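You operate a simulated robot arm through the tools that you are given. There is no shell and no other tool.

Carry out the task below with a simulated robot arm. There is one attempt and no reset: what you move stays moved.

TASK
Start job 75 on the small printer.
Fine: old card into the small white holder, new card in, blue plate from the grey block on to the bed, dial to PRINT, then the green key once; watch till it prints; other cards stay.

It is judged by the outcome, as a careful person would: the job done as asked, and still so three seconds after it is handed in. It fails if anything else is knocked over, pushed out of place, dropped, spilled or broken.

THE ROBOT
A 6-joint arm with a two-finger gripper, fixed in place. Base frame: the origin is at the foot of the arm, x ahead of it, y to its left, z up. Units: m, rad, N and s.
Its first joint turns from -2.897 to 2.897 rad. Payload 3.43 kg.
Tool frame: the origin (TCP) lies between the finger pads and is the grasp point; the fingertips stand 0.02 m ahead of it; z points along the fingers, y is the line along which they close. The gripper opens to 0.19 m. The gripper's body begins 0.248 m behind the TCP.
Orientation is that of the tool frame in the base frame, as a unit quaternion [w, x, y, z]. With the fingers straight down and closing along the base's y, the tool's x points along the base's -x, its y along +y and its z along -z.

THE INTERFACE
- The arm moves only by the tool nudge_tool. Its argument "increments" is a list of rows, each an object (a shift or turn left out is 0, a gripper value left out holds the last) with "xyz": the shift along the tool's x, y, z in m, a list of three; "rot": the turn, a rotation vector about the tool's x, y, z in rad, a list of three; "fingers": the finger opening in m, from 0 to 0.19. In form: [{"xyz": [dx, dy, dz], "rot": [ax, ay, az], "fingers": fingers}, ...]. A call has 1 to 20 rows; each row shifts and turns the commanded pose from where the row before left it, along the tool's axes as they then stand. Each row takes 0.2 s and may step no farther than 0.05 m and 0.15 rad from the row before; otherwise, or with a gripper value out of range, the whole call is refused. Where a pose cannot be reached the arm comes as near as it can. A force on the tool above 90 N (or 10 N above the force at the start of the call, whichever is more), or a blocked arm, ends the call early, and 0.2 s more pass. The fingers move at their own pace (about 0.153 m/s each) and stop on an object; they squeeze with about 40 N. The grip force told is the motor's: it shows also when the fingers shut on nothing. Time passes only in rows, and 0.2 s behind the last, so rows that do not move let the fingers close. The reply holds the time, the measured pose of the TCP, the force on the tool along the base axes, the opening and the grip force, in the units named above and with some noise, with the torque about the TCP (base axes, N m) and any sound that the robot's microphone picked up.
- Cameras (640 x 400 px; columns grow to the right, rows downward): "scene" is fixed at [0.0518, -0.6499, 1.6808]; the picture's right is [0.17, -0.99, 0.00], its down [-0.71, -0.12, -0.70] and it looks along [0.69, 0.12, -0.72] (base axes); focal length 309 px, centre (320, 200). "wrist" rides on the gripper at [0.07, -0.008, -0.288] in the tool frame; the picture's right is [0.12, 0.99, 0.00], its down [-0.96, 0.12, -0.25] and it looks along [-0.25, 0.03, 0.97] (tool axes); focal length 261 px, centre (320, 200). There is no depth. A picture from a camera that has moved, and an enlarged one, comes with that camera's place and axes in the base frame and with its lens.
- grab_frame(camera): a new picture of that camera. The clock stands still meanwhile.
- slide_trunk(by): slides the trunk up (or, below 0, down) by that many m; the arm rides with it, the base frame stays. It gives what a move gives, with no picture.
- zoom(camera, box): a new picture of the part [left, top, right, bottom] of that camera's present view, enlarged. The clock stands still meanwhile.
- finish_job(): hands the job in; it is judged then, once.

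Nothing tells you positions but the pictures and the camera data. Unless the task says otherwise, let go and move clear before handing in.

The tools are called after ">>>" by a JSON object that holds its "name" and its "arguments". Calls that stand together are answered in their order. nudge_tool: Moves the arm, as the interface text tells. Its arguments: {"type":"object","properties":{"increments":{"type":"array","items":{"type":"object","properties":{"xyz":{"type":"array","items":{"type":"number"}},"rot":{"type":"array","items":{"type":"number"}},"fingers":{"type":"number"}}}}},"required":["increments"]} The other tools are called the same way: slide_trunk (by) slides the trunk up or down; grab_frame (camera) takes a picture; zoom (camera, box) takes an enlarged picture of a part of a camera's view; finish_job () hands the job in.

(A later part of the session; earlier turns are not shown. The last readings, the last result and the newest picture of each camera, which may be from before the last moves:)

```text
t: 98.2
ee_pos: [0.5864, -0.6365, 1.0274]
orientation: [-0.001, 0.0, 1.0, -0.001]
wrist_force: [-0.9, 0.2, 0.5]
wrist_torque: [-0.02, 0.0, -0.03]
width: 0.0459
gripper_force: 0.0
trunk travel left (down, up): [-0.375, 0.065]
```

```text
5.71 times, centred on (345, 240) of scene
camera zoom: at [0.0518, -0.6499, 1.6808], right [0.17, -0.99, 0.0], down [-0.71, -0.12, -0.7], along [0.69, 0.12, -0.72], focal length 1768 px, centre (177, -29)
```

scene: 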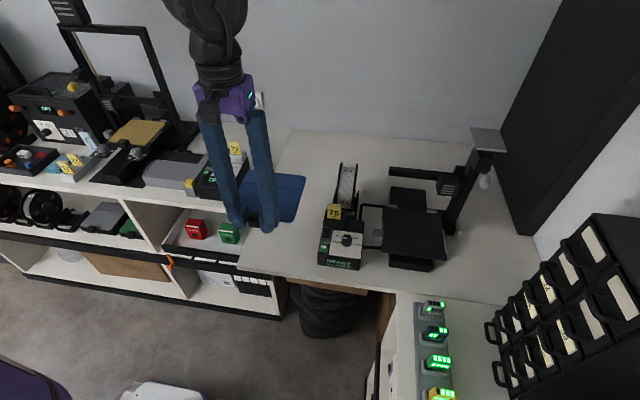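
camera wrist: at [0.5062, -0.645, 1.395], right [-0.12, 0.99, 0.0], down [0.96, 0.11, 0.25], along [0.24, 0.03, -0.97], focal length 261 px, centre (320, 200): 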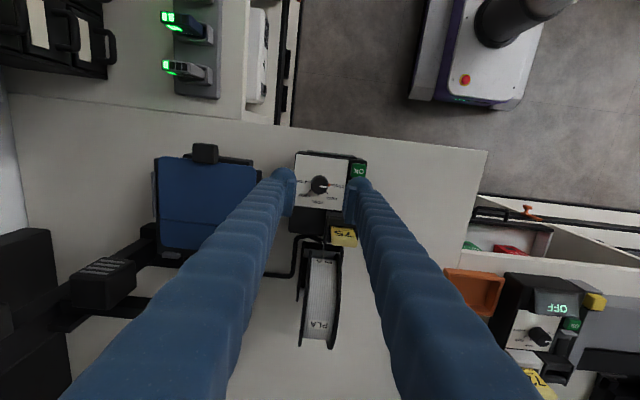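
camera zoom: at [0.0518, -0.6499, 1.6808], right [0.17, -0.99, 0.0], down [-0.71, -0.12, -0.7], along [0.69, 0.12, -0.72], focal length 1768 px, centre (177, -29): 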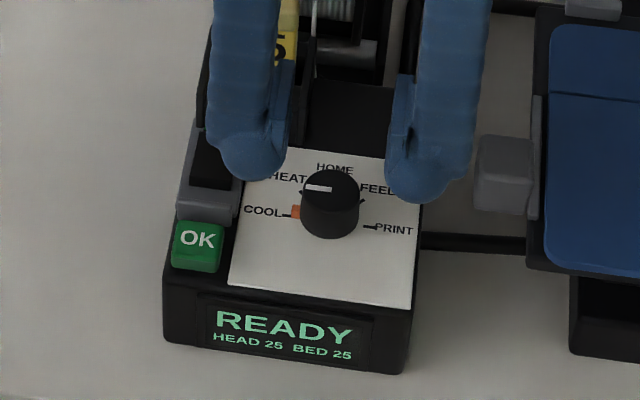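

The knob is centred between the fingers. I'll go down to grip height, with the tips just above the OK key's level, and close.

>>> {"name": "nudge_tool", "arguments": {"increments": [{"xyz": [0, 0, 0.018]}, {"xyz": [0, 0, 0.016]}, {"xyz": [0, 0, 0]}]}}

>>> {"name": "zoom", "arguments": {"camera": "scene", "box": [310, 205, 380, 275]}}

>>> {"name": "zoom", "arguments": {"camera": "wrist", "box": [275, 150, 365, 225]}}

```text
t: 99.0
ee_pos: [0.5862, -0.6352, 0.9945]
orientation: [-0.002, 0.001, 1.0, 0.0]
wrist_force: [0.2, -0.3, 0.0]
wrist_torque: [0.0, -0.02, 0.0]
width: 0.0458
gripper_force: 0.0
trunk travel left (down, up): [-0.375, 0.065]
```

```text
5.71 times, centred on (345, 240) of scene
camera zoom: at [0.0518, -0.6499, 1.6808], right [0.17, -0.99, 0.0], down [-0.71, -0.12, -0.7], along [0.69, 0.12, -0.72], focal length 1768 px, centre (177, -29)
```

zoom: 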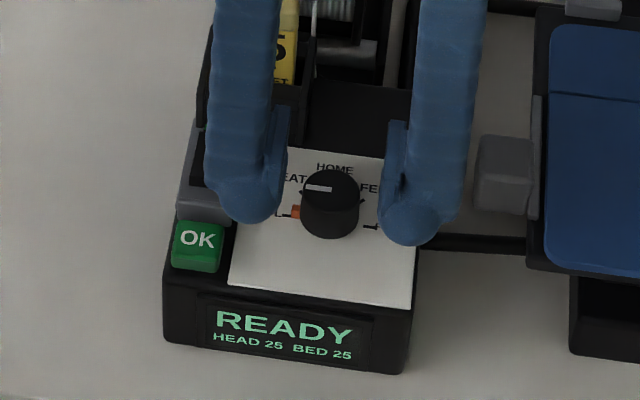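

```text
5.33 times, centred on (320, 188) of wrist
camera zoom: at [0.5149, -0.6445, 1.2822], right [-0.12, 0.99, 0.0], down [0.96, 0.11, 0.25], along [0.24, 0.03, -0.97], focal length 1390 px, centre (320, 267)
```

zoom: 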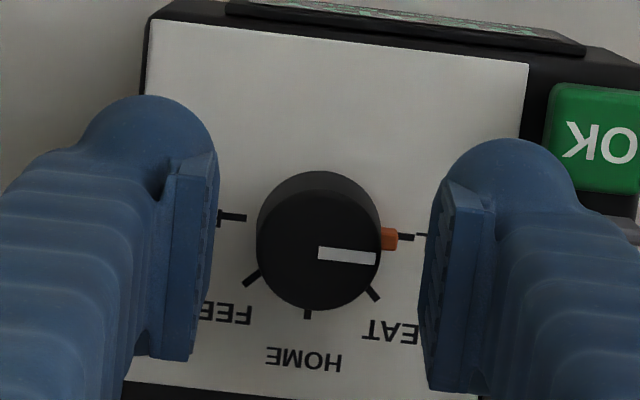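

Clear of the OK key. I'll close on the knob and turn it the first 45° clockwise, then check.

>>> {"name": "nudge_tool", "arguments": {"increments": [{"xyz": [0, 0, 0.003]}, {"fingers": 0.0}, {"xyz": [0, 0, 0]}, {"xyz": [0, 0, 0]}, {"rot": [0, 0, 0.131]}, {"rot": [0, 0, 0.131]}, {"rot": [0, 0, 0.131]}, {"rot": [0, 0, 0.131]}, {"rot": [0, 0, 0.131]}, {"rot": [0, 0, 0.131]}, {"xyz": [0, 0, 0]}, {"xyz": [0, 0, 0]}]}}

>>> {"name": "zoom", "arguments": {"camera": "scene", "box": [310, 205, 380, 275]}}

>>> {"name": "zoom", "arguments": {"camera": "wrist", "box": [275, 150, 365, 225]}}

```text
t: 101.6
ee_pos: [0.5876, -0.6349, 0.9977]
orientation: [0.004, 0.383, 0.924, -0.002]
wrist_force: [17.6, 10.5, 72.0]
wrist_torque: [0.32, -0.3, 0.04]
width: 0.006
gripper_force: 34.4
trunk travel left (down, up): [-0.375, 0.065]
```

```text
5.71 times, centred on (345, 240) of scene
camera zoom: at [0.0518, -0.6499, 1.6808], right [0.17, -0.99, 0.0], down [-0.71, -0.12, -0.7], along [0.69, 0.12, -0.72], focal length 1768 px, centre (177, -29)
```

zoom: 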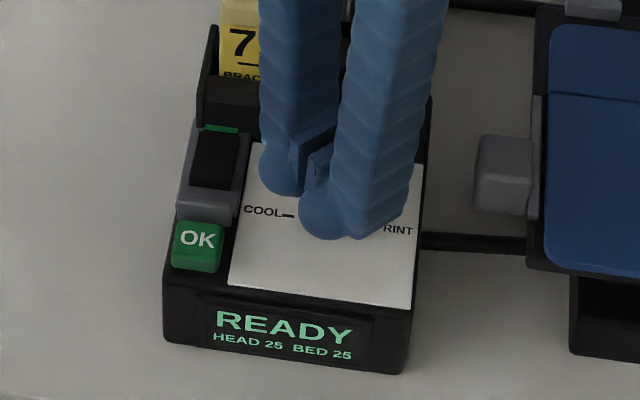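

```text
5.33 times, centred on (320, 188) of wrist
camera zoom: at [0.53, -0.589, 1.2847], right [0.62, 0.78, 0.0], down [0.76, -0.6, 0.26], along [0.2, -0.16, -0.97], focal length 1390 px, centre (320, 267)
```

zoom: 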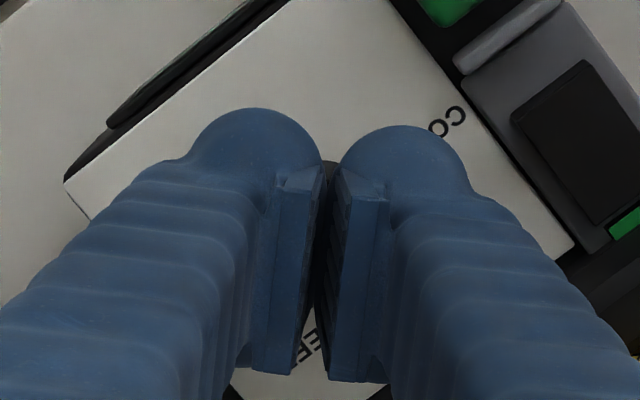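

The fingers slipped up off the knob and are pressing on its top (72 N). I'll back off upward at once and look.

>>> {"name": "nudge_tool", "arguments": {"increments": [{"xyz": [0, 0, -0.015]}, {"xyz": [0, 0, -0.025]}, {"xyz": [0, 0, -0.03], "fingers": 0.06}, {"xyz": [0, 0, 0]}, {"xyz": [0, 0, 0]}]}}

>>> {"name": "zoom", "arguments": {"camera": "scene", "box": [310, 205, 380, 275]}}

>>> {"name": "zoom", "arguments": {"camera": "wrist", "box": [265, 140, 375, 230]}}

```text
t: 102.8
ee_pos: [0.588, -0.6372, 1.0609]
orientation: [-0.001, 0.385, 0.923, -0.001]
wrist_force: [-0.1, 0.4, 0.7]
wrist_torque: [-0.01, -0.05, 0.01]
width: 0.0603
gripper_force: 0.0
trunk travel left (down, up): [-0.375, 0.065]
```

```text
5.71 times, centred on (345, 240) of scene
camera zoom: at [0.0518, -0.6499, 1.6808], right [0.17, -0.99, 0.0], down [-0.71, -0.12, -0.7], along [0.69, 0.12, -0.72], focal length 1768 px, centre (177, -29)
```

zoom: 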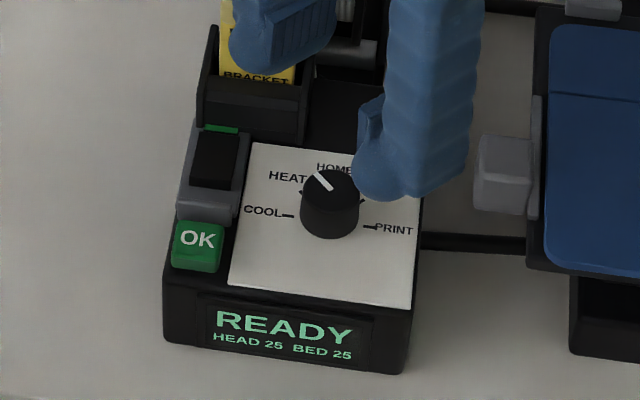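

```text
4.44 times, centred on (320, 185) of wrist
camera zoom: at [0.5314, -0.5931, 1.3486], right [0.62, 0.78, 0.0], down [0.76, -0.6, 0.25], along [0.19, -0.15, -0.97], focal length 1158 px, centre (320, 267)
```

zoom: 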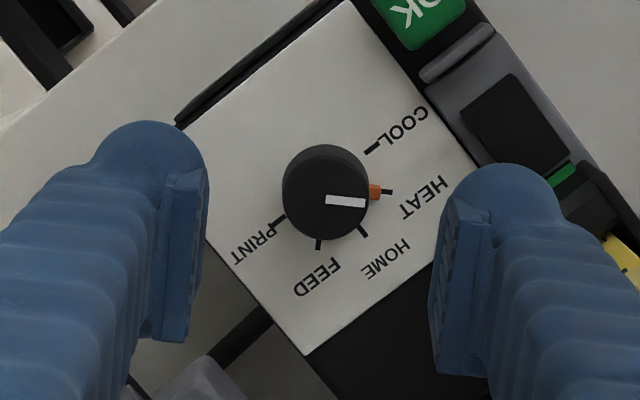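

The dial did turn exactly to HEAT, and the display still says READY. The knob top is really at about z 0.978, so my grip was too shallow. I'll regrip lower, with the finger axis near x where there is free space, and turn in 45° steps. First I'll rotate to about 67° yaw and check centring.

>>> {"name": "nudge_tool", "arguments": {"increments": [{"rot": [0, 0, 0.131], "fingers": 0.04}, {"rot": [0, 0, 0.131]}, {"rot": [0, 0, 0.131]}, {"xyz": [0.001, -0.0012, 0.03]}, {"xyz": [0, 0, 0]}, {"xyz": [0, 0, 0]}]}}

>>> {"name": "zoom", "arguments": {"camera": "wrist", "box": [275, 150, 365, 225]}}

>>> {"name": "zoom", "arguments": {"camera": "scene", "box": [310, 205, 380, 275]}}

```text
t: 104.2
ee_pos: [0.589, -0.6382, 1.0294]
orientation: [-0.001, 0.557, 0.83, -0.001]
wrist_force: [-0.8, 0.5, -0.2]
wrist_torque: [-0.11, 0.02, 0.01]
width: 0.04
gripper_force: 0.1
trunk travel left (down, up): [-0.375, 0.065]
```

```text
5.33 times, centred on (320, 188) of wrist
camera zoom: at [0.5534, -0.5761, 1.3176], right [0.87, 0.49, 0.0], down [0.47, -0.85, 0.25], along [0.12, -0.22, -0.97], focal length 1390 px, centre (320, 267)
```

zoom: 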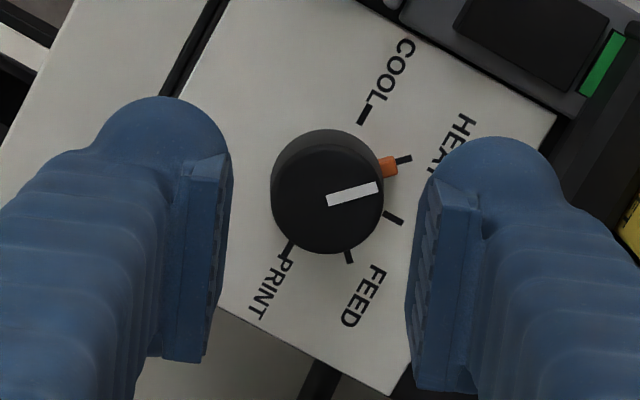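

```text
5.71 times, centred on (345, 240) of scene
camera zoom: at [0.0518, -0.6499, 1.6808], right [0.17, -0.99, 0.0], down [-0.71, -0.12, -0.7], along [0.69, 0.12, -0.72], focal length 1768 px, centre (177, -29)
```

zoom: 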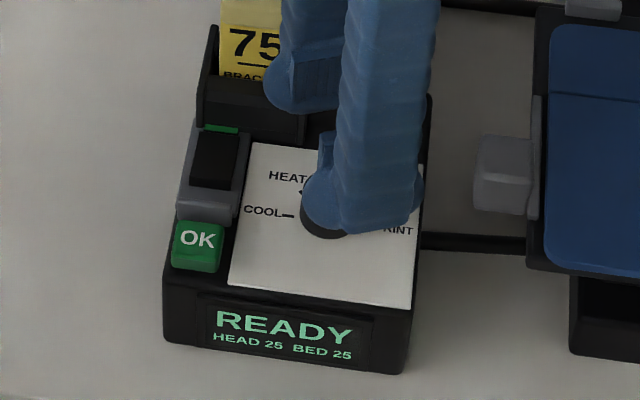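

The knob sits about 2 mm off the finger centre. I'll correct that and descend with the narrower opening.

>>> {"name": "nudge_tool", "arguments": {"increments": [{"xyz": [0.0015, 0.002, 0.02]}, {"xyz": [0, 0, 0.015]}, {"xyz": [0, 0, 0]}, {"xyz": [0, 0, 0]}]}}

>>> {"name": "zoom", "arguments": {"camera": "wrist", "box": [275, 150, 365, 225]}}

>>> {"name": "zoom", "arguments": {"camera": "scene", "box": [310, 205, 380, 275]}}

```text
t: 105.2
ee_pos: [0.5886, -0.6346, 0.9939]
orientation: [-0.001, 0.557, 0.831, -0.001]
wrist_force: [-0.8, 0.4, 0.3]
wrist_torque: [0.01, 0.03, 0.0]
width: 0.0402
gripper_force: 0.1
trunk travel left (down, up): [-0.375, 0.065]
```

```text
5.33 times, centred on (320, 188) of wrist
camera zoom: at [0.5534, -0.5729, 1.2833], right [0.87, 0.49, 0.0], down [0.47, -0.85, 0.25], along [0.12, -0.22, -0.97], focal length 1390 px, centre (320, 267)
```

zoom: 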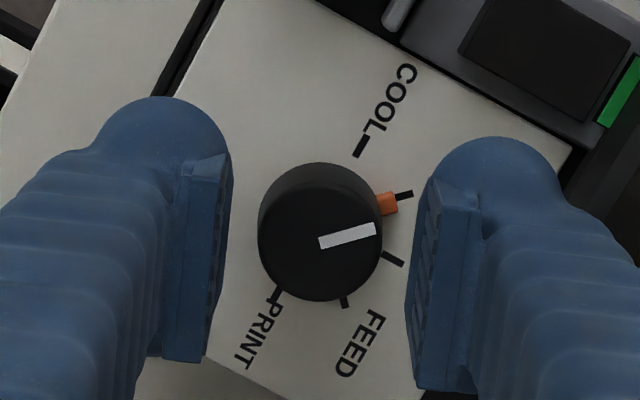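

```text
5.71 times, centred on (345, 240) of scene
camera zoom: at [0.0518, -0.6499, 1.6808], right [0.17, -0.99, 0.0], down [-0.71, -0.12, -0.7], along [0.69, 0.12, -0.72], focal length 1768 px, centre (177, -29)
```

zoom: 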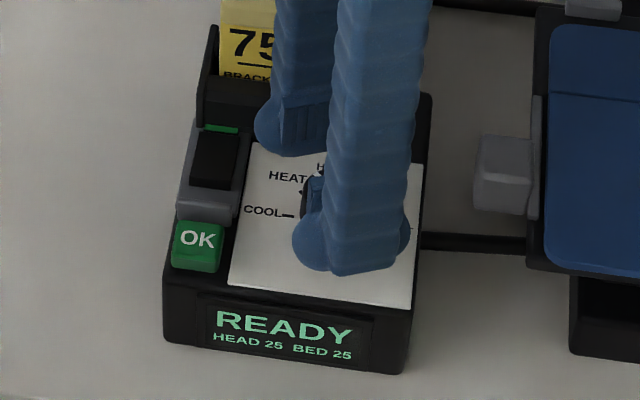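

The knob is well centred across the fingers. I'll shift 2 mm along their width and go down the last centimetre.

>>> {"name": "nudge_tool", "arguments": {"increments": [{"xyz": [-0.002, 0, 0.005]}, {"xyz": [0, 0, 0.005]}, {"xyz": [0, 0, 0]}, {"xyz": [0, 0, 0]}]}}

>>> {"name": "zoom", "arguments": {"camera": "wrist", "box": [275, 150, 365, 225]}}

>>> {"name": "zoom", "arguments": {"camera": "scene", "box": [310, 205, 380, 275]}}

```text
t: 106.2
ee_pos: [0.5884, -0.6379, 0.9895]
orientation: [0.001, 0.557, 0.83, -0.001]
wrist_force: [-0.6, -5.5, 25.9]
wrist_torque: [0.44, -1.25, -0.26]
width: 0.0401
gripper_force: 0.2
trunk travel left (down, up): [-0.375, 0.065]
```

```text
5.33 times, centred on (320, 188) of wrist
camera zoom: at [0.5534, -0.5743, 1.2762], right [0.87, 0.49, 0.0], down [0.47, -0.85, 0.25], along [0.12, -0.22, -0.97], focal length 1390 px, centre (320, 267)
```

zoom: 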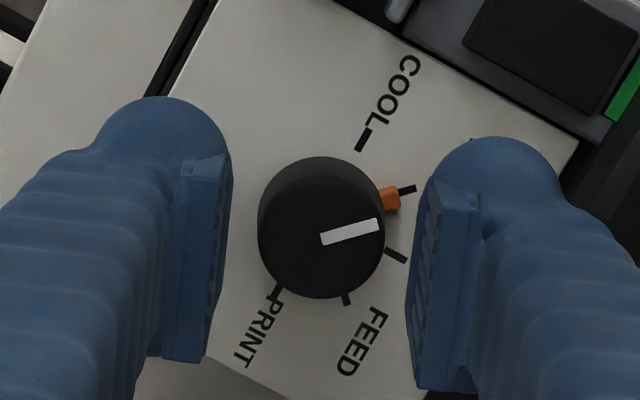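

```text
5.71 times, centred on (345, 240) of scene
camera zoom: at [0.0518, -0.6499, 1.6808], right [0.17, -0.99, 0.0], down [-0.71, -0.12, -0.7], along [0.69, 0.12, -0.72], focal length 1768 px, centre (177, -29)
```

zoom: 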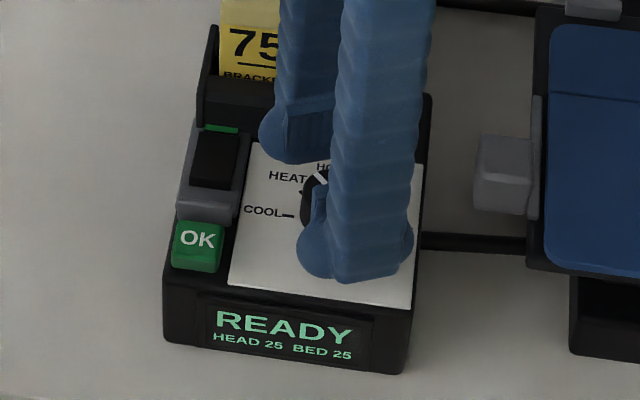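

The rear finger touched the corner of the card holder at this angle. I'll lift, turn to a clearer yaw of about 88° with a narrower opening, and recentre.

>>> {"name": "nudge_tool", "arguments": {"increments": [{"xyz": [0, 0, -0.02]}, {"xyz": [0, 0, -0.015]}, {"rot": [0, 0, 0.1193], "fingers": 0.035}, {"rot": [0, 0, 0.1193]}, {"rot": [0, 0, 0.1193]}, {"xyz": [0, 0, 0]}, {"xyz": [0, 0, 0]}]}}

>>> {"name": "zoom", "arguments": {"camera": "wrist", "box": [275, 150, 365, 225]}}

>>> {"name": "zoom", "arguments": {"camera": "scene", "box": [310, 180, 380, 275]}}

```text
t: 107.8
ee_pos: [0.5892, -0.636, 1.02]
orientation: [-0.001, 0.696, 0.718, -0.001]
wrist_force: [0.4, 0.1, 0.3]
wrist_torque: [-0.04, -0.02, -0.01]
width: 0.0351
gripper_force: 0.0
trunk travel left (down, up): [-0.375, 0.065]
```

```text
5.33 times, centred on (320, 188) of wrist
camera zoom: at [0.5778, -0.5663, 1.3076], right [0.99, 0.15, 0.0], down [0.15, -0.96, 0.25], along [0.04, -0.24, -0.97], focal length 1390 px, centre (320, 267)
```

zoom: 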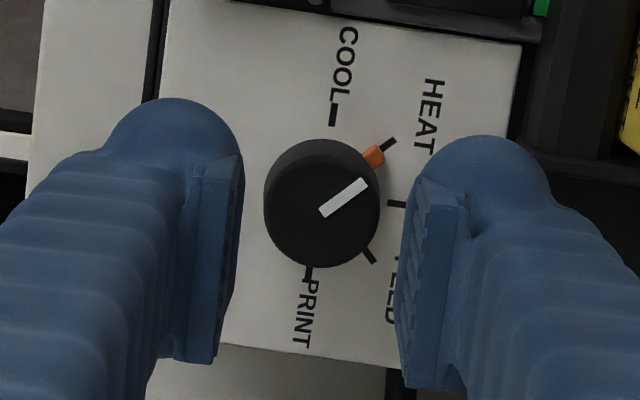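

```text
4.21 times, centred on (345, 228) of scene
camera zoom: at [0.0518, -0.6499, 1.6808], right [0.17, -0.99, 0.0], down [-0.71, -0.12, -0.7], along [0.69, 0.12, -0.72], focal length 1303 px, centre (215, 84)
```

zoom: 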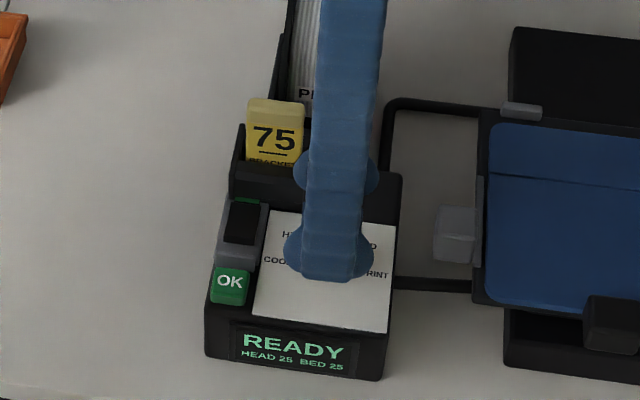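

The knob is centred now. I'll turn another 10° to move the rear fingertip clear of the holder, then descend gently.

>>> {"name": "nudge_tool", "arguments": {"increments": [{"rot": [0, 0, 0.0873]}, {"rot": [0, 0, 0.0873]}, {"xyz": [0, 0.0005, 0.015]}, {"xyz": [0, 0, 0.01]}, {"xyz": [0, 0, 0]}, {"xyz": [0, 0, 0]}]}}

>>> {"name": "zoom", "arguments": {"camera": "wrist", "box": [275, 150, 365, 225]}}

```text
t: 109.2
ee_pos: [0.589, -0.6365, 0.9952]
orientation: [-0.001, 0.756, 0.654, -0.001]
wrist_force: [0.0, 0.9, 0.3]
wrist_torque: [0.0, 0.0, 0.0]
width: 0.0351
gripper_force: 0.1
trunk travel left (down, up): [-0.375, 0.065]
```

```text
5.33 times, centred on (320, 188) of wrist
camera zoom: at [0.5903, -0.5654, 1.283], right [1.0, -0.02, 0.0], down [-0.02, -0.97, 0.25], along [-0.01, -0.25, -0.97], focal length 1390 px, centre (320, 267)
```

zoom: 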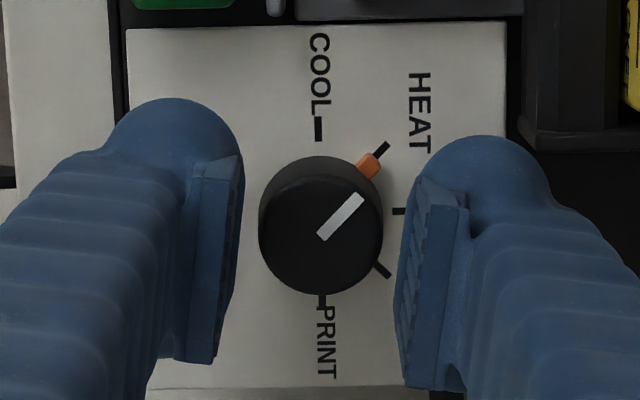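

Well centred and clear of the holder. Down another 12 mm in small steps.

>>> {"name": "nudge_tool", "arguments": {"increments": [{"xyz": [0, 0, 0.004]}, {"xyz": [0, 0, 0.004]}, {"xyz": [0, 0, 0]}]}}

>>> {"name": "zoom", "arguments": {"camera": "wrist", "box": [275, 150, 365, 225]}}

```text
t: 110.0
ee_pos: [0.5878, -0.6354, 0.9868]
orientation: [-0.001, 0.756, 0.655, -0.001]
wrist_force: [0.1, 0.0, 0.5]
wrist_torque: [0.0, -0.02, -0.01]
width: 0.0352
gripper_force: 0.0
trunk travel left (down, up): [-0.375, 0.065]
```

```text
5.33 times, centred on (320, 188) of wrist
camera zoom: at [0.5902, -0.5644, 1.2754], right [1.0, -0.02, 0.0], down [-0.02, -0.97, 0.25], along [-0.01, -0.25, -0.97], focal length 1390 px, centre (320, 267)
```

zoom: 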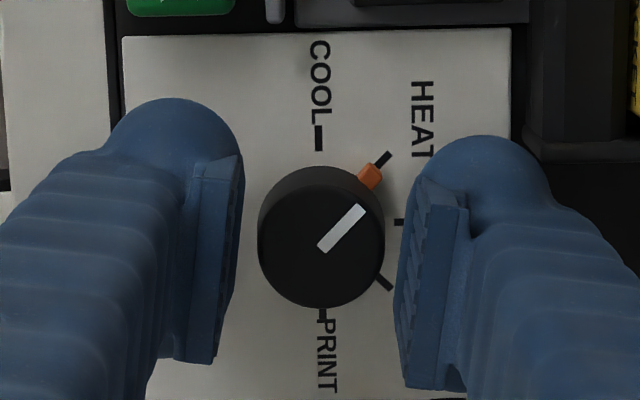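

Still no contact. A few more millimetres for a good hold on the knob.

>>> {"name": "nudge_tool", "arguments": {"increments": [{"xyz": [0, 0, 0.003]}, {"xyz": [0, 0, 0.002]}, {"xyz": [0, 0, 0]}]}}

```text
t: 110.8
ee_pos: [0.5876, -0.6365, 0.9812]
orientation: [-0.001, 0.756, 0.655, 0.0]
wrist_force: [0.0, 0.3, 0.2]
wrist_torque: [-0.04, -0.01, 0.01]
width: 0.0349
gripper_force: 0.0
trunk travel left (down, up): [-0.375, 0.065]
```

No contact, with about 17 mm of overlap. I'll close on the knob, limiting the closing target, and check before turning.

>>> {"name": "nudge_tool", "arguments": {"increments": [{"fingers": 0.02}, {"xyz": [0, 0, 0]}, {"xyz": [0, 0, 0]}]}}

>>> {"name": "zoom", "arguments": {"camera": "wrist", "box": [275, 150, 365, 225]}}

```text
t: 111.6
ee_pos: [0.5892, -0.6362, 0.9815]
orientation: [0.0, 0.755, 0.655, 0.0]
wrist_force: [8.8, -3.5, 1.6]
wrist_torque: [-0.03, -0.07, 0.0]
width: 0.0284
gripper_force: 45.0
trunk travel left (down, up): [-0.375, 0.065]
```

```text
5.33 times, centred on (320, 188) of wrist
camera zoom: at [0.5902, -0.5652, 1.2693], right [1.0, -0.02, 0.0], down [-0.02, -0.97, 0.25], along [-0.01, -0.25, -0.97], focal length 1390 px, centre (320, 267)
```

zoom: 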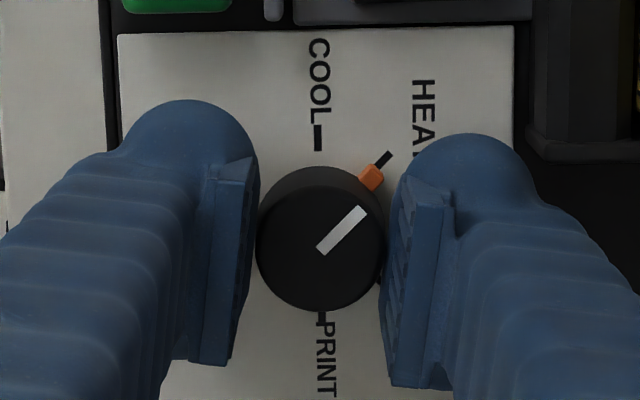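

The knob is held at 28.4 mm. I'll ease 1 mm toward +x to balance the side load, then turn 45°.

>>> {"name": "nudge_tool", "arguments": {"increments": [{"xyz": [0, 0.001, 0]}, {"rot": [0, 0, 0.1309]}, {"rot": [0, 0, 0.1309]}, {"rot": [0, 0, 0.1309]}, {"rot": [0, 0, 0.1309]}, {"rot": [0, 0, 0.1309]}, {"rot": [0, 0, 0.1309]}, {"xyz": [0, 0, 0]}, {"xyz": [0, 0, 0]}]}}

>>> {"name": "zoom", "arguments": {"camera": "wrist", "box": [275, 150, 365, 225]}}

>>> {"name": "zoom", "arguments": {"camera": "scene", "box": [310, 205, 380, 275]}}

```text
t: 113.6
ee_pos: [0.589, -0.6359, 0.9819]
orientation: [-0.001, 0.949, 0.316, 0.0]
wrist_force: [-13.9, -1.1, -1.8]
wrist_torque: [-0.19, 0.33, 0.03]
width: 0.0285
gripper_force: 44.4
trunk travel left (down, up): [-0.375, 0.065]
```

```text
5.33 times, centred on (320, 188) of wrist
camera zoom: at [0.6402, -0.5876, 1.2693], right [0.69, -0.72, 0.0], down [-0.7, -0.67, 0.25], along [-0.18, -0.17, -0.97], focal length 1390 px, centre (320, 267)
```

zoom: 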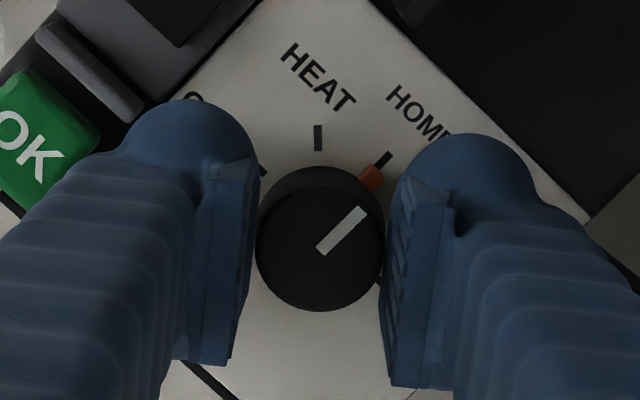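

```text
5.71 times, centred on (345, 240) of scene
camera zoom: at [0.0518, -0.6499, 1.6808], right [0.17, -0.99, 0.0], down [-0.71, -0.12, -0.7], along [0.69, 0.12, -0.72], focal length 1768 px, centre (177, -29)
```

zoom: 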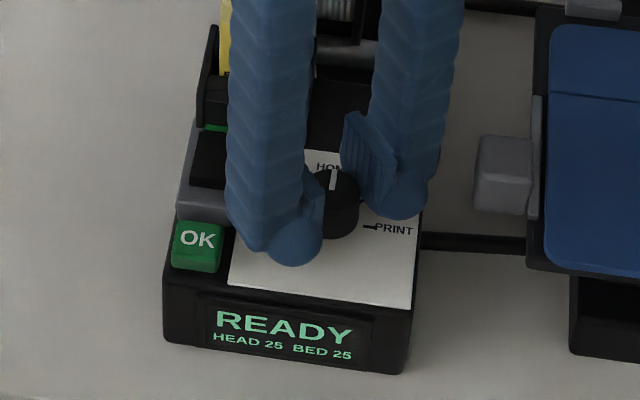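

The dial now points to HOME. I'll release, lift, turn back and regrip for the next step.

>>> {"name": "nudge_tool", "arguments": {"increments": [{"fingers": 0.036}, {"xyz": [0, 0, 0]}, {"xyz": [0, 0, -0.02]}, {"xyz": [0, 0, -0.015]}, {"rot": [0, 0, -0.1309]}, {"rot": [0, 0, -0.1309]}, {"rot": [0, 0, -0.1309]}, {"rot": [0, 0, -0.1309]}, {"rot": [0, 0, -0.1309]}, {"rot": [0, 0, -0.1309]}, {"xyz": [0, 0, 0.02]}, {"xyz": [0, 0, 0]}, {"xyz": [0, 0, 0]}]}}

>>> {"name": "zoom", "arguments": {"camera": "wrist", "box": [275, 150, 365, 225]}}

>>> {"name": "zoom", "arguments": {"camera": "scene", "box": [310, 205, 380, 275]}}

```text
t: 116.4
ee_pos: [0.5885, -0.636, 0.9969]
orientation: [0.0, 0.756, 0.655, -0.001]
wrist_force: [-0.1, 0.6, 0.8]
wrist_torque: [-0.04, 0.08, -0.03]
width: 0.0361
gripper_force: 0.1
trunk travel left (down, up): [-0.375, 0.065]
```

```text
5.33 times, centred on (320, 188) of wrist
camera zoom: at [0.5915, -0.5648, 1.2844], right [1.0, -0.02, 0.0], down [-0.02, -0.97, 0.25], along [-0.01, -0.25, -0.97], focal length 1390 px, centre (320, 267)
```

zoom: 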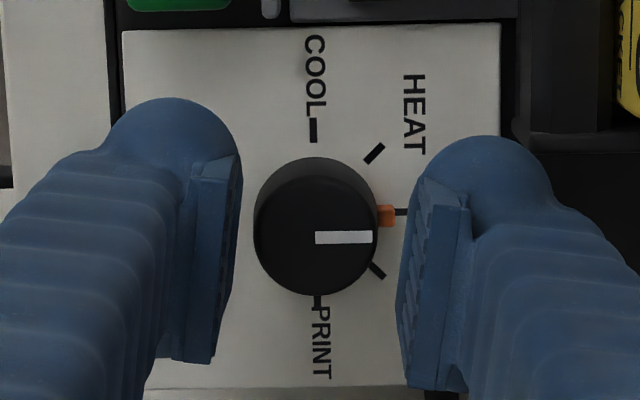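

```text
5.71 times, centred on (345, 240) of scene
camera zoom: at [0.0518, -0.6499, 1.6808], right [0.17, -0.99, 0.0], down [-0.71, -0.12, -0.7], along [0.69, 0.12, -0.72], focal length 1768 px, centre (177, -29)
```

zoom: 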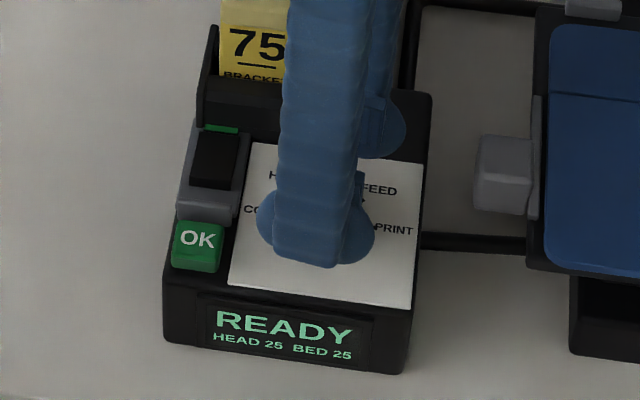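

The dial holds at HOME. The orange pointer now lies under the rear finger, so I'll grip slightly higher to pass above it, watching the force.

>>> {"name": "nudge_tool", "arguments": {"increments": [{"xyz": [0, -0.001, 0.006]}, {"xyz": [0, 0, 0.005]}, {"xyz": [0, 0, 0]}, {"xyz": [0, 0, 0]}]}}

>>> {"name": "zoom", "arguments": {"camera": "wrist", "box": [285, 165, 355, 220]}}

```text
t: 117.4
ee_pos: [0.5893, -0.636, 0.9846]
orientation: [-0.001, 0.756, 0.655, -0.001]
wrist_force: [0.8, 0.8, 0.4]
wrist_torque: [-0.04, 0.01, -0.03]
width: 0.0359
gripper_force: 0.0
trunk travel left (down, up): [-0.375, 0.065]
```

```text
7.27 times, centred on (320, 192) of wrist
camera zoom: at [0.591, -0.5653, 1.2729], right [1.0, -0.02, 0.0], down [-0.02, -0.97, 0.25], along [-0.01, -0.25, -0.97], focal length 1896 px, centre (320, 254)
```

zoom: 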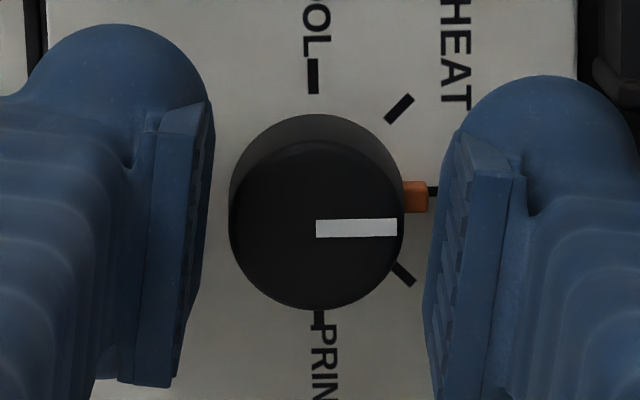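

No contact. I'll close and check the width; 28.4 mm would mean the pointer is not being pinched.

>>> {"name": "nudge_tool", "arguments": {"increments": [{"xyz": [0, -0.0005, 0], "fingers": 0.02}, {"xyz": [0, 0, 0]}, {"xyz": [0, 0, 0]}]}}

>>> {"name": "zoom", "arguments": {"camera": "wrist", "box": [285, 165, 355, 220]}}

```text
t: 118.2
ee_pos: [0.5889, -0.6361, 0.9849]
orientation: [-0.001, 0.756, 0.654, 0.0]
wrist_force: [0.8, 2.7, -3.6]
wrist_torque: [0.06, -0.04, -0.02]
width: 0.0283
gripper_force: 45.0
trunk travel left (down, up): [-0.375, 0.065]
```

```text
7.27 times, centred on (320, 192) of wrist
camera zoom: at [0.5905, -0.5653, 1.2729], right [1.0, -0.02, 0.0], down [-0.02, -0.97, 0.25], along [-0.01, -0.25, -0.97], focal length 1896 px, centre (320, 254)
```

zoom: 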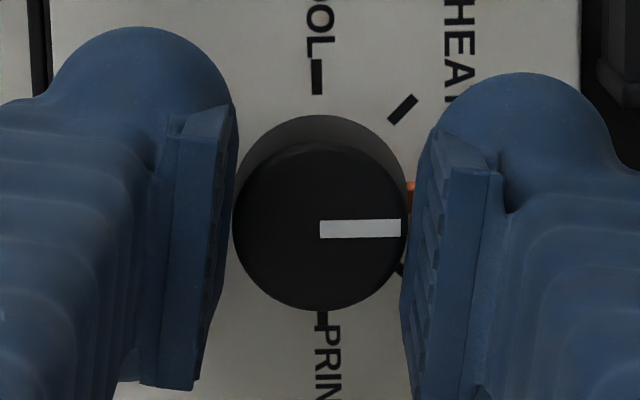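

Width is 28.3 mm, so the grip is on the knob itself. I'll turn another 45° toward FEED.

>>> {"name": "nudge_tool", "arguments": {"increments": [{"rot": [0, 0, 0.1309]}, {"rot": [0, 0, 0.1309]}, {"rot": [0, 0, 0.1309]}, {"rot": [0, 0, 0.1309]}, {"rot": [0, 0, 0.1309]}, {"rot": [0, 0, 0.1309]}, {"xyz": [0, 0, 0]}, {"xyz": [0, 0, 0]}]}}

>>> {"name": "zoom", "arguments": {"camera": "wrist", "box": [275, 150, 365, 225]}}

>>> {"name": "zoom", "arguments": {"camera": "scene", "box": [310, 205, 380, 275]}}

```text
t: 120.0
ee_pos: [0.5883, -0.635, 0.9857]
orientation: [0.0, 0.949, 0.315, -0.001]
wrist_force: [5.0, -1.3, 1.6]
wrist_torque: [0.0, -0.07, -0.08]
width: 0.0286
gripper_force: 45.0
trunk travel left (down, up): [-0.375, 0.065]
```

```text
5.33 times, centred on (320, 188) of wrist
camera zoom: at [0.64, -0.587, 1.2728], right [0.69, -0.72, 0.0], down [-0.7, -0.67, 0.25], along [-0.18, -0.17, -0.97], focal length 1390 px, centre (320, 267)
```

zoom: 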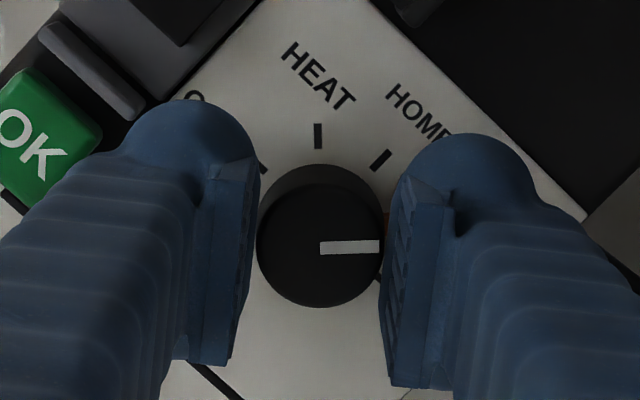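

```text
5.71 times, centred on (345, 240) of scene
camera zoom: at [0.0518, -0.6499, 1.6808], right [0.17, -0.99, 0.0], down [-0.71, -0.12, -0.7], along [0.69, 0.12, -0.72], focal length 1768 px, centre (177, -29)
```

zoom: 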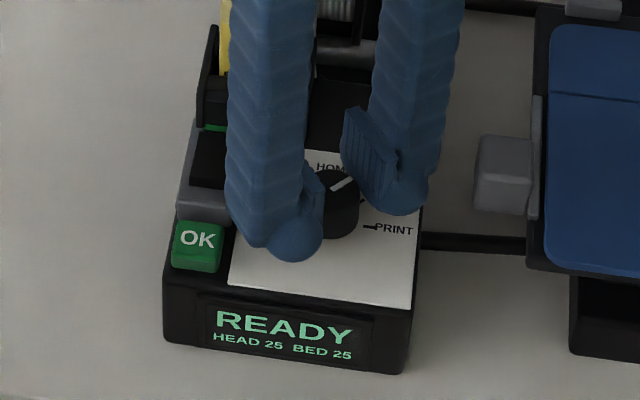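

Now at FEED. I'll repeat: release, lift, turn back, and go down again.

>>> {"name": "nudge_tool", "arguments": {"increments": [{"fingers": 0.036}, {"xyz": [0, 0, 0]}, {"xyz": [0, 0, -0.02]}, {"xyz": [0, 0, -0.015]}, {"rot": [0, 0, -0.1309]}, {"rot": [0, 0, -0.1309]}, {"rot": [0, 0, -0.1309]}, {"rot": [0, 0, -0.1309]}, {"rot": [0, 0, -0.1309]}, {"rot": [0, 0, -0.1309]}, {"xyz": [0, 0, 0.02]}, {"xyz": [0, 0, 0]}, {"xyz": [0, 0, 0]}]}}

>>> {"name": "zoom", "arguments": {"camera": "wrist", "box": [275, 150, 365, 225]}}

>>> {"name": "zoom", "arguments": {"camera": "scene", "box": [310, 205, 380, 275]}}

```text
t: 122.8
ee_pos: [0.5893, -0.6356, 1.0008]
orientation: [0.0, 0.756, 0.655, -0.001]
wrist_force: [1.4, 0.0, -0.1]
wrist_torque: [-0.06, 0.03, 0.01]
width: 0.0361
gripper_force: 0.0
trunk travel left (down, up): [-0.375, 0.065]
```

```text
5.33 times, centred on (320, 188) of wrist
camera zoom: at [0.5908, -0.5651, 1.2888], right [1.0, -0.02, 0.0], down [-0.02, -0.97, 0.25], along [-0.01, -0.25, -0.97], focal length 1390 px, centre (320, 267)
```

zoom: 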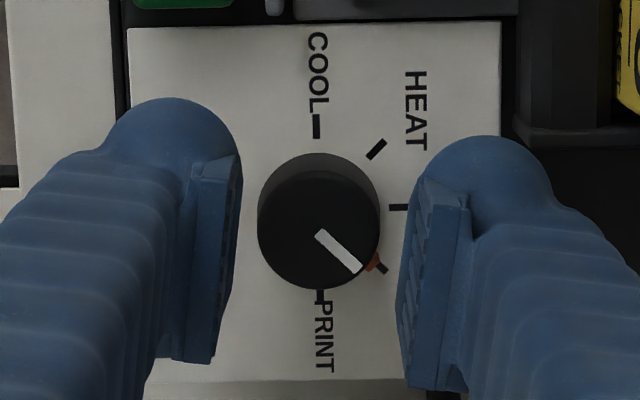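

```text
5.71 times, centred on (345, 240) of scene
camera zoom: at [0.0518, -0.6499, 1.6808], right [0.17, -0.99, 0.0], down [-0.71, -0.12, -0.7], along [0.69, 0.12, -0.72], focal length 1768 px, centre (177, -29)
```

zoom: 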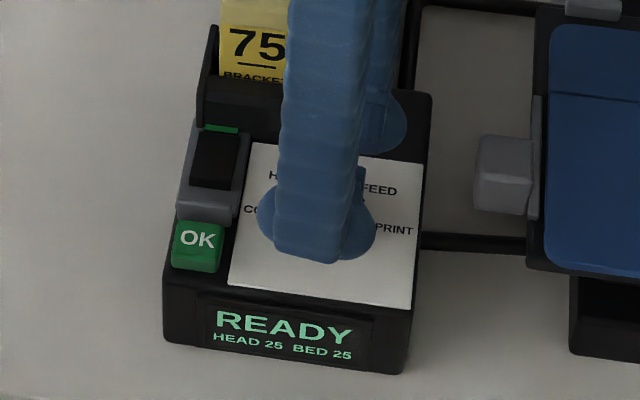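

The pointer is at FEED. One more cycle to PRINT: down, grip, and check the width.

>>> {"name": "nudge_tool", "arguments": {"increments": [{"xyz": [0, 0, 0.008]}, {"xyz": [0, 0, 0.008]}, {"xyz": [0, 0, 0]}, {"fingers": 0.02}, {"xyz": [0, 0, 0]}, {"xyz": [0, 0, 0]}]}}

>>> {"name": "zoom", "arguments": {"camera": "wrist", "box": [275, 150, 365, 225]}}

```text
t: 124.2
ee_pos: [0.5891, -0.6362, 0.9837]
orientation: [0.0, 0.756, 0.654, -0.001]
wrist_force: [-4.9, 1.3, -4.3]
wrist_torque: [-0.08, 0.07, 0.01]
width: 0.0283
gripper_force: 45.5
trunk travel left (down, up): [-0.375, 0.065]
```

```text
5.33 times, centred on (320, 188) of wrist
camera zoom: at [0.5907, -0.5651, 1.2725], right [1.0, -0.02, 0.0], down [-0.02, -0.97, 0.25], along [-0.01, -0.25, -0.97], focal length 1390 px, centre (320, 267)
```

zoom: 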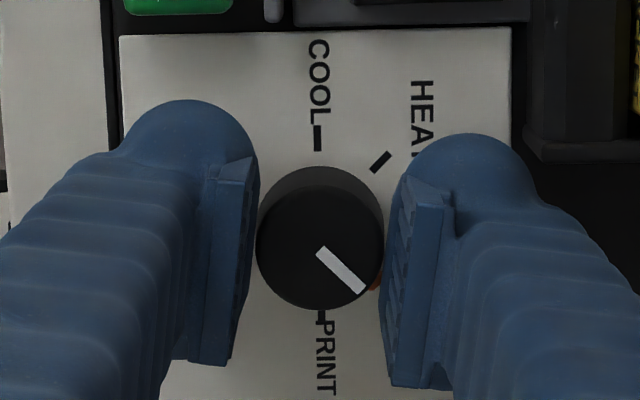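

Good grip. I'll turn the last 45°, to PRINT.

>>> {"name": "nudge_tool", "arguments": {"increments": [{"rot": [0, 0, 0.1309]}, {"rot": [0, 0, 0.1309]}, {"rot": [0, 0, 0.1309]}, {"rot": [0, 0, 0.1309]}, {"rot": [0, 0, 0.1309]}, {"rot": [0, 0, 0.1309]}, {"xyz": [0, 0, 0]}, {"xyz": [0, 0, 0]}]}}

>>> {"name": "zoom", "arguments": {"camera": "wrist", "box": [275, 150, 365, 225]}}

>>> {"name": "zoom", "arguments": {"camera": "scene", "box": [310, 205, 380, 275]}}

```text
t: 126.0
ee_pos: [0.5889, -0.6357, 0.9835]
orientation: [0.0, 0.949, 0.316, -0.001]
wrist_force: [3.8, 1.0, -2.1]
wrist_torque: [-0.01, -0.02, 0.18]
width: 0.0288
gripper_force: 45.2
trunk travel left (down, up): [-0.375, 0.065]
```

```text
5.33 times, centred on (320, 188) of wrist
camera zoom: at [0.6402, -0.5869, 1.2724], right [0.69, -0.72, 0.0], down [-0.7, -0.67, 0.25], along [-0.18, -0.17, -0.97], focal length 1390 px, centre (320, 267)
```

zoom: 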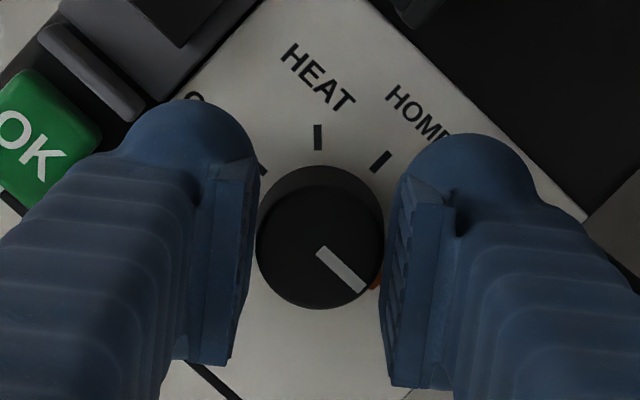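

```text
5.71 times, centred on (345, 240) of scene
camera zoom: at [0.0518, -0.6499, 1.6808], right [0.17, -0.99, 0.0], down [-0.71, -0.12, -0.7], along [0.69, 0.12, -0.72], focal length 1768 px, centre (177, -29)
```

zoom: 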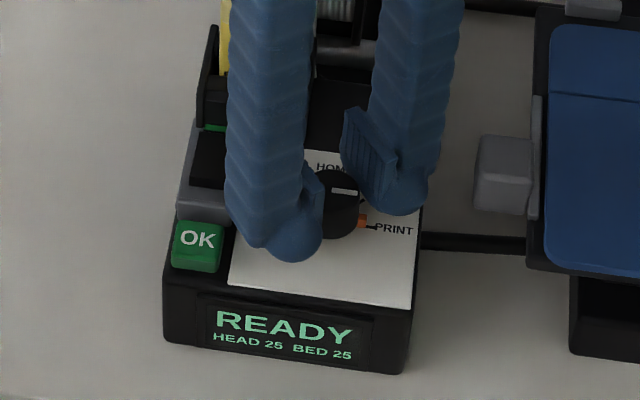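

The pointer is at PRINT. I'll release and lift clear, then verify.

>>> {"name": "nudge_tool", "arguments": {"increments": [{"fingers": 0.036}, {"xyz": [0, 0, 0]}, {"xyz": [0, 0, 0]}, {"xyz": [0, 0, -0.02]}, {"xyz": [0, 0, -0.03]}, {"xyz": [0, 0, -0.04]}, {"xyz": [0, 0, 0]}]}}

>>> {"name": "zoom", "arguments": {"camera": "wrist", "box": [255, 130, 385, 240]}}

>>> {"name": "zoom", "arguments": {"camera": "scene", "box": [310, 205, 380, 275]}}

```text
t: 127.6
ee_pos: [0.5909, -0.636, 1.0749]
orientation: [0.0, 0.949, 0.316, -0.001]
wrist_force: [0.1, 0.0, -1.1]
wrist_torque: [0.0, 0.03, -0.02]
width: 0.0359
gripper_force: 0.0
trunk travel left (down, up): [-0.375, 0.065]
```

```text
3.64 times, centred on (320, 185) of wrist
camera zoom: at [0.6416, -0.587, 1.3624], right [0.69, -0.72, 0.0], down [-0.7, -0.67, 0.25], along [-0.18, -0.17, -0.97], focal length 948 px, centre (320, 254)
```

zoom: 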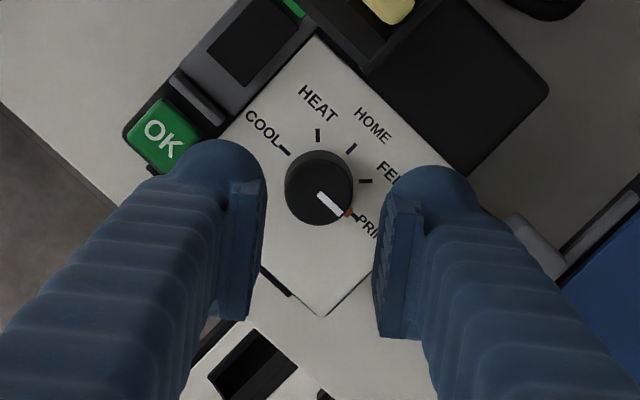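

```text
5.71 times, centred on (345, 240) of scene
camera zoom: at [0.0518, -0.6499, 1.6808], right [0.17, -0.99, 0.0], down [-0.71, -0.12, -0.7], along [0.69, 0.12, -0.72], focal length 1768 px, centre (177, -29)
```

zoom: 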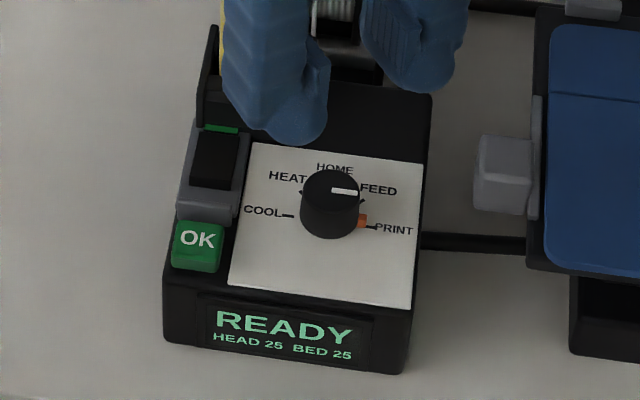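

The dial is firmly at PRINT. Next is the green key. I'll rise, turn the tool back to straight, and close the fingers to press with one fingertip.

>>> {"name": "nudge_tool", "arguments": {"increments": [{"xyz": [0, 0, -0.03], "fingers": 0.0}, {"rot": [0, 0, -0.1387]}, {"rot": [0, 0, -0.1387]}, {"rot": [0, 0, -0.1387]}, {"rot": [0, 0, -0.1387]}, {"rot": [0, 0, -0.1387]}, {"rot": [0, 0, -0.1387]}, {"rot": [0, 0, -0.1387]}, {"rot": [0, 0, -0.1387]}, {"rot": [0, 0, -0.1387]}, {"rot": [0, 0, -0.1387]}, {"rot": [0, 0, -0.1387]}, {"rot": [0, 0, -0.1387]}, {"rot": [0, 0, -0.1387]}, {"rot": [0, 0, -0.1387]}, {"rot": [0, 0, -0.1387]}, {"rot": [0, 0, -0.1387]}, {"rot": [0, 0, -0.1387]}, {"rot": [0, 0, -0.1387]}, {"xyz": [0, 0, 0]}]}}

>>> {"name": "zoom", "arguments": {"camera": "scene", "box": [300, 150, 460, 280]}}

```text
t: 131.8
ee_pos: [0.5887, -0.6358, 1.1044]
orientation: [0.0, -0.001, 1.0, 0.0]
wrist_force: [-0.5, 0.5, 0.1]
wrist_torque: [0.01, -0.02, 0.01]
width: 0.0
gripper_force: 34.4
trunk travel left (down, up): [-0.375, 0.065]
```

```text
3.08 times, centred on (380, 215) of scene
camera zoom: at [0.0518, -0.6499, 1.6808], right [0.17, -0.99, 0.0], down [-0.71, -0.12, -0.7], along [0.69, 0.12, -0.72], focal length 952 px, centre (135, 154)
```

zoom: 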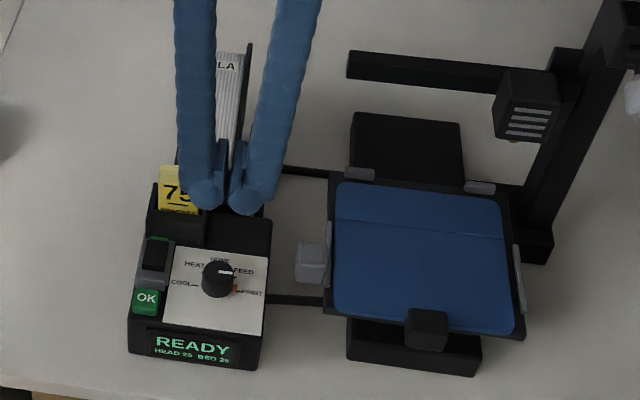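

Everything is in place: card 75 in, plate on the bed, dial at PRINT, display READY. I'll move so the −y fingertip is over the OK key and look.

>>> {"name": "nudge_tool", "arguments": {"increments": [{"xyz": [0.019, 0.04, 0]}, {"xyz": [0.0187, 0.0393, 0]}, {"xyz": [0, 0, 0.04]}, {"xyz": [0, 0, 0.03]}, {"xyz": [0, 0, 0]}, {"xyz": [0, 0, 0]}]}}

>>> {"name": "zoom", "arguments": {"camera": "wrist", "box": [270, 145, 370, 225]}}

>>> {"name": "zoom", "arguments": {"camera": "scene", "box": [305, 205, 375, 275]}}

```text
t: 133.2
ee_pos: [0.5491, -0.5602, 1.0324]
orientation: [-0.001, 0.002, 1.0, -0.001]
wrist_force: [-0.5, 0.5, -0.5]
wrist_torque: [0.03, 0.01, 0.02]
width: 0.0001
gripper_force: 34.5
trunk travel left (down, up): [-0.375, 0.065]
```

```text
5.00 times, centred on (320, 185) of wrist
camera zoom: at [0.4784, -0.5679, 1.3205], right [-0.12, 0.99, 0.0], down [0.96, 0.11, 0.25], along [0.24, 0.03, -0.97], focal length 1303 px, centre (320, 275)
```

zoom: 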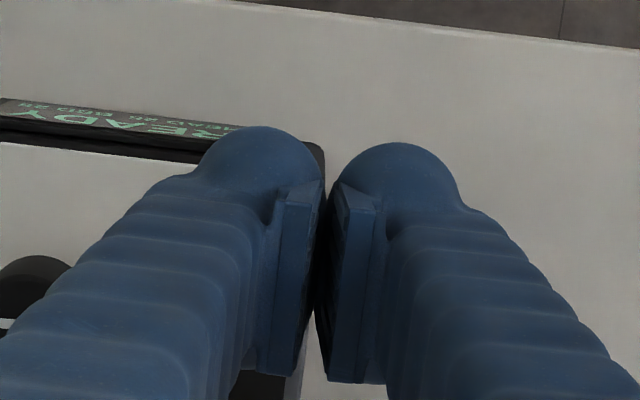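

```text
5.71 times, centred on (340, 240) of scene
camera zoom: at [0.0518, -0.6499, 1.6808], right [0.17, -0.99, 0.0], down [-0.71, -0.12, -0.7], along [0.69, 0.12, -0.72], focal length 1768 px, centre (206, -29)
```

zoom: 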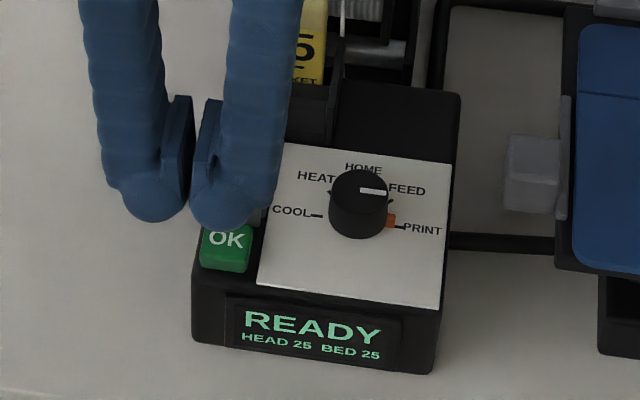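

The −y fingertip is over the OK key and the other fingertip is past the box edge. I'll shift slightly and lower it to just above the key.

>>> {"name": "nudge_tool", "arguments": {"increments": [{"xyz": [-0.003, -0.003, 0]}, {"xyz": [0, 0, 0.02]}, {"xyz": [0, 0, 0.018]}, {"xyz": [0, 0, 0]}, {"xyz": [0, 0, 0]}]}}

>>> {"name": "zoom", "arguments": {"camera": "scene", "box": [305, 215, 365, 275]}}

>>> {"name": "zoom", "arguments": {"camera": "wrist", "box": [270, 145, 370, 225]}}

```text
t: 134.4
ee_pos: [0.5518, -0.5614, 0.9953]
orientation: [-0.001, 0.001, 1.0, -0.001]
wrist_force: [0.1, -0.4, -1.0]
wrist_torque: [-0.01, 0.03, 0.01]
width: 0.0001
gripper_force: 34.7
trunk travel left (down, up): [-0.375, 0.065]
```

```text
6.67 times, centred on (335, 245) of scene
camera zoom: at [0.0518, -0.6499, 1.6808], right [0.17, -0.99, 0.0], down [-0.71, -0.12, -0.7], along [0.69, 0.12, -0.72], focal length 2062 px, centre (220, -100)
```

zoom: 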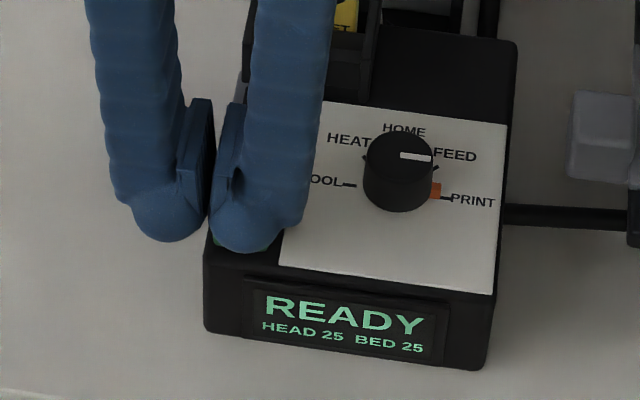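

```text
5.00 times, centred on (320, 185) of wrist
camera zoom: at [0.4814, -0.5702, 1.2835], right [-0.12, 0.99, 0.0], down [0.96, 0.11, 0.25], along [0.24, 0.03, -0.97], focal length 1303 px, centre (320, 275)
```

zoom: 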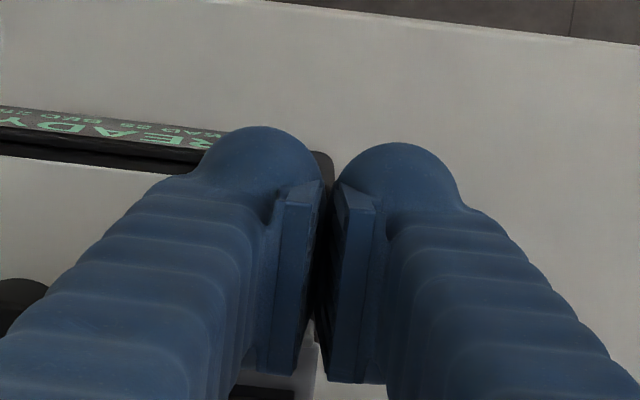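

I want to be sure which part of the fingertip will meet the key, so I'll zoom in close.

>>> {"name": "zoom", "arguments": {"camera": "scene", "box": [312, 222, 348, 254]}}

>>> {"name": "zoom", "arguments": {"camera": "wrist", "box": [295, 165, 345, 205]}}

```text
12.50 times, centred on (330, 238) of scene
camera zoom: at [0.0518, -0.6499, 1.6808], right [0.17, -0.99, 0.0], down [-0.71, -0.12, -0.7], along [0.69, 0.12, -0.72], focal length 3867 px, centre (195, -275)
```

zoom: 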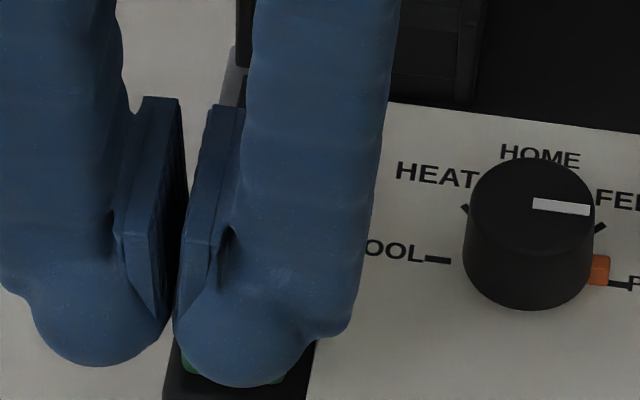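

```text
10.00 times, centred on (320, 185) of wrist
camera zoom: at [0.4814, -0.5702, 1.2835], right [-0.12, 0.99, 0.0], down [0.96, 0.11, 0.25], along [0.24, 0.03, -0.97], focal length 2606 px, centre (320, 350)
```

zoom: 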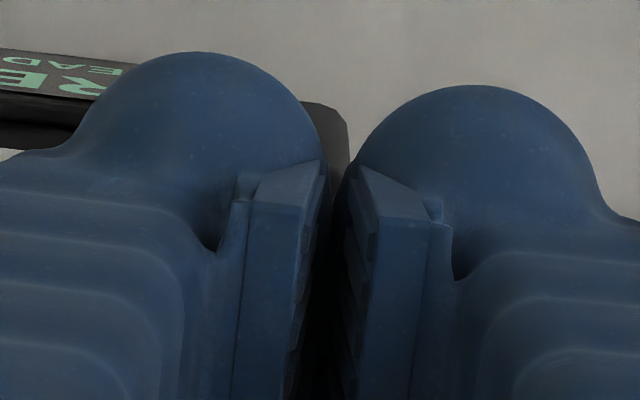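

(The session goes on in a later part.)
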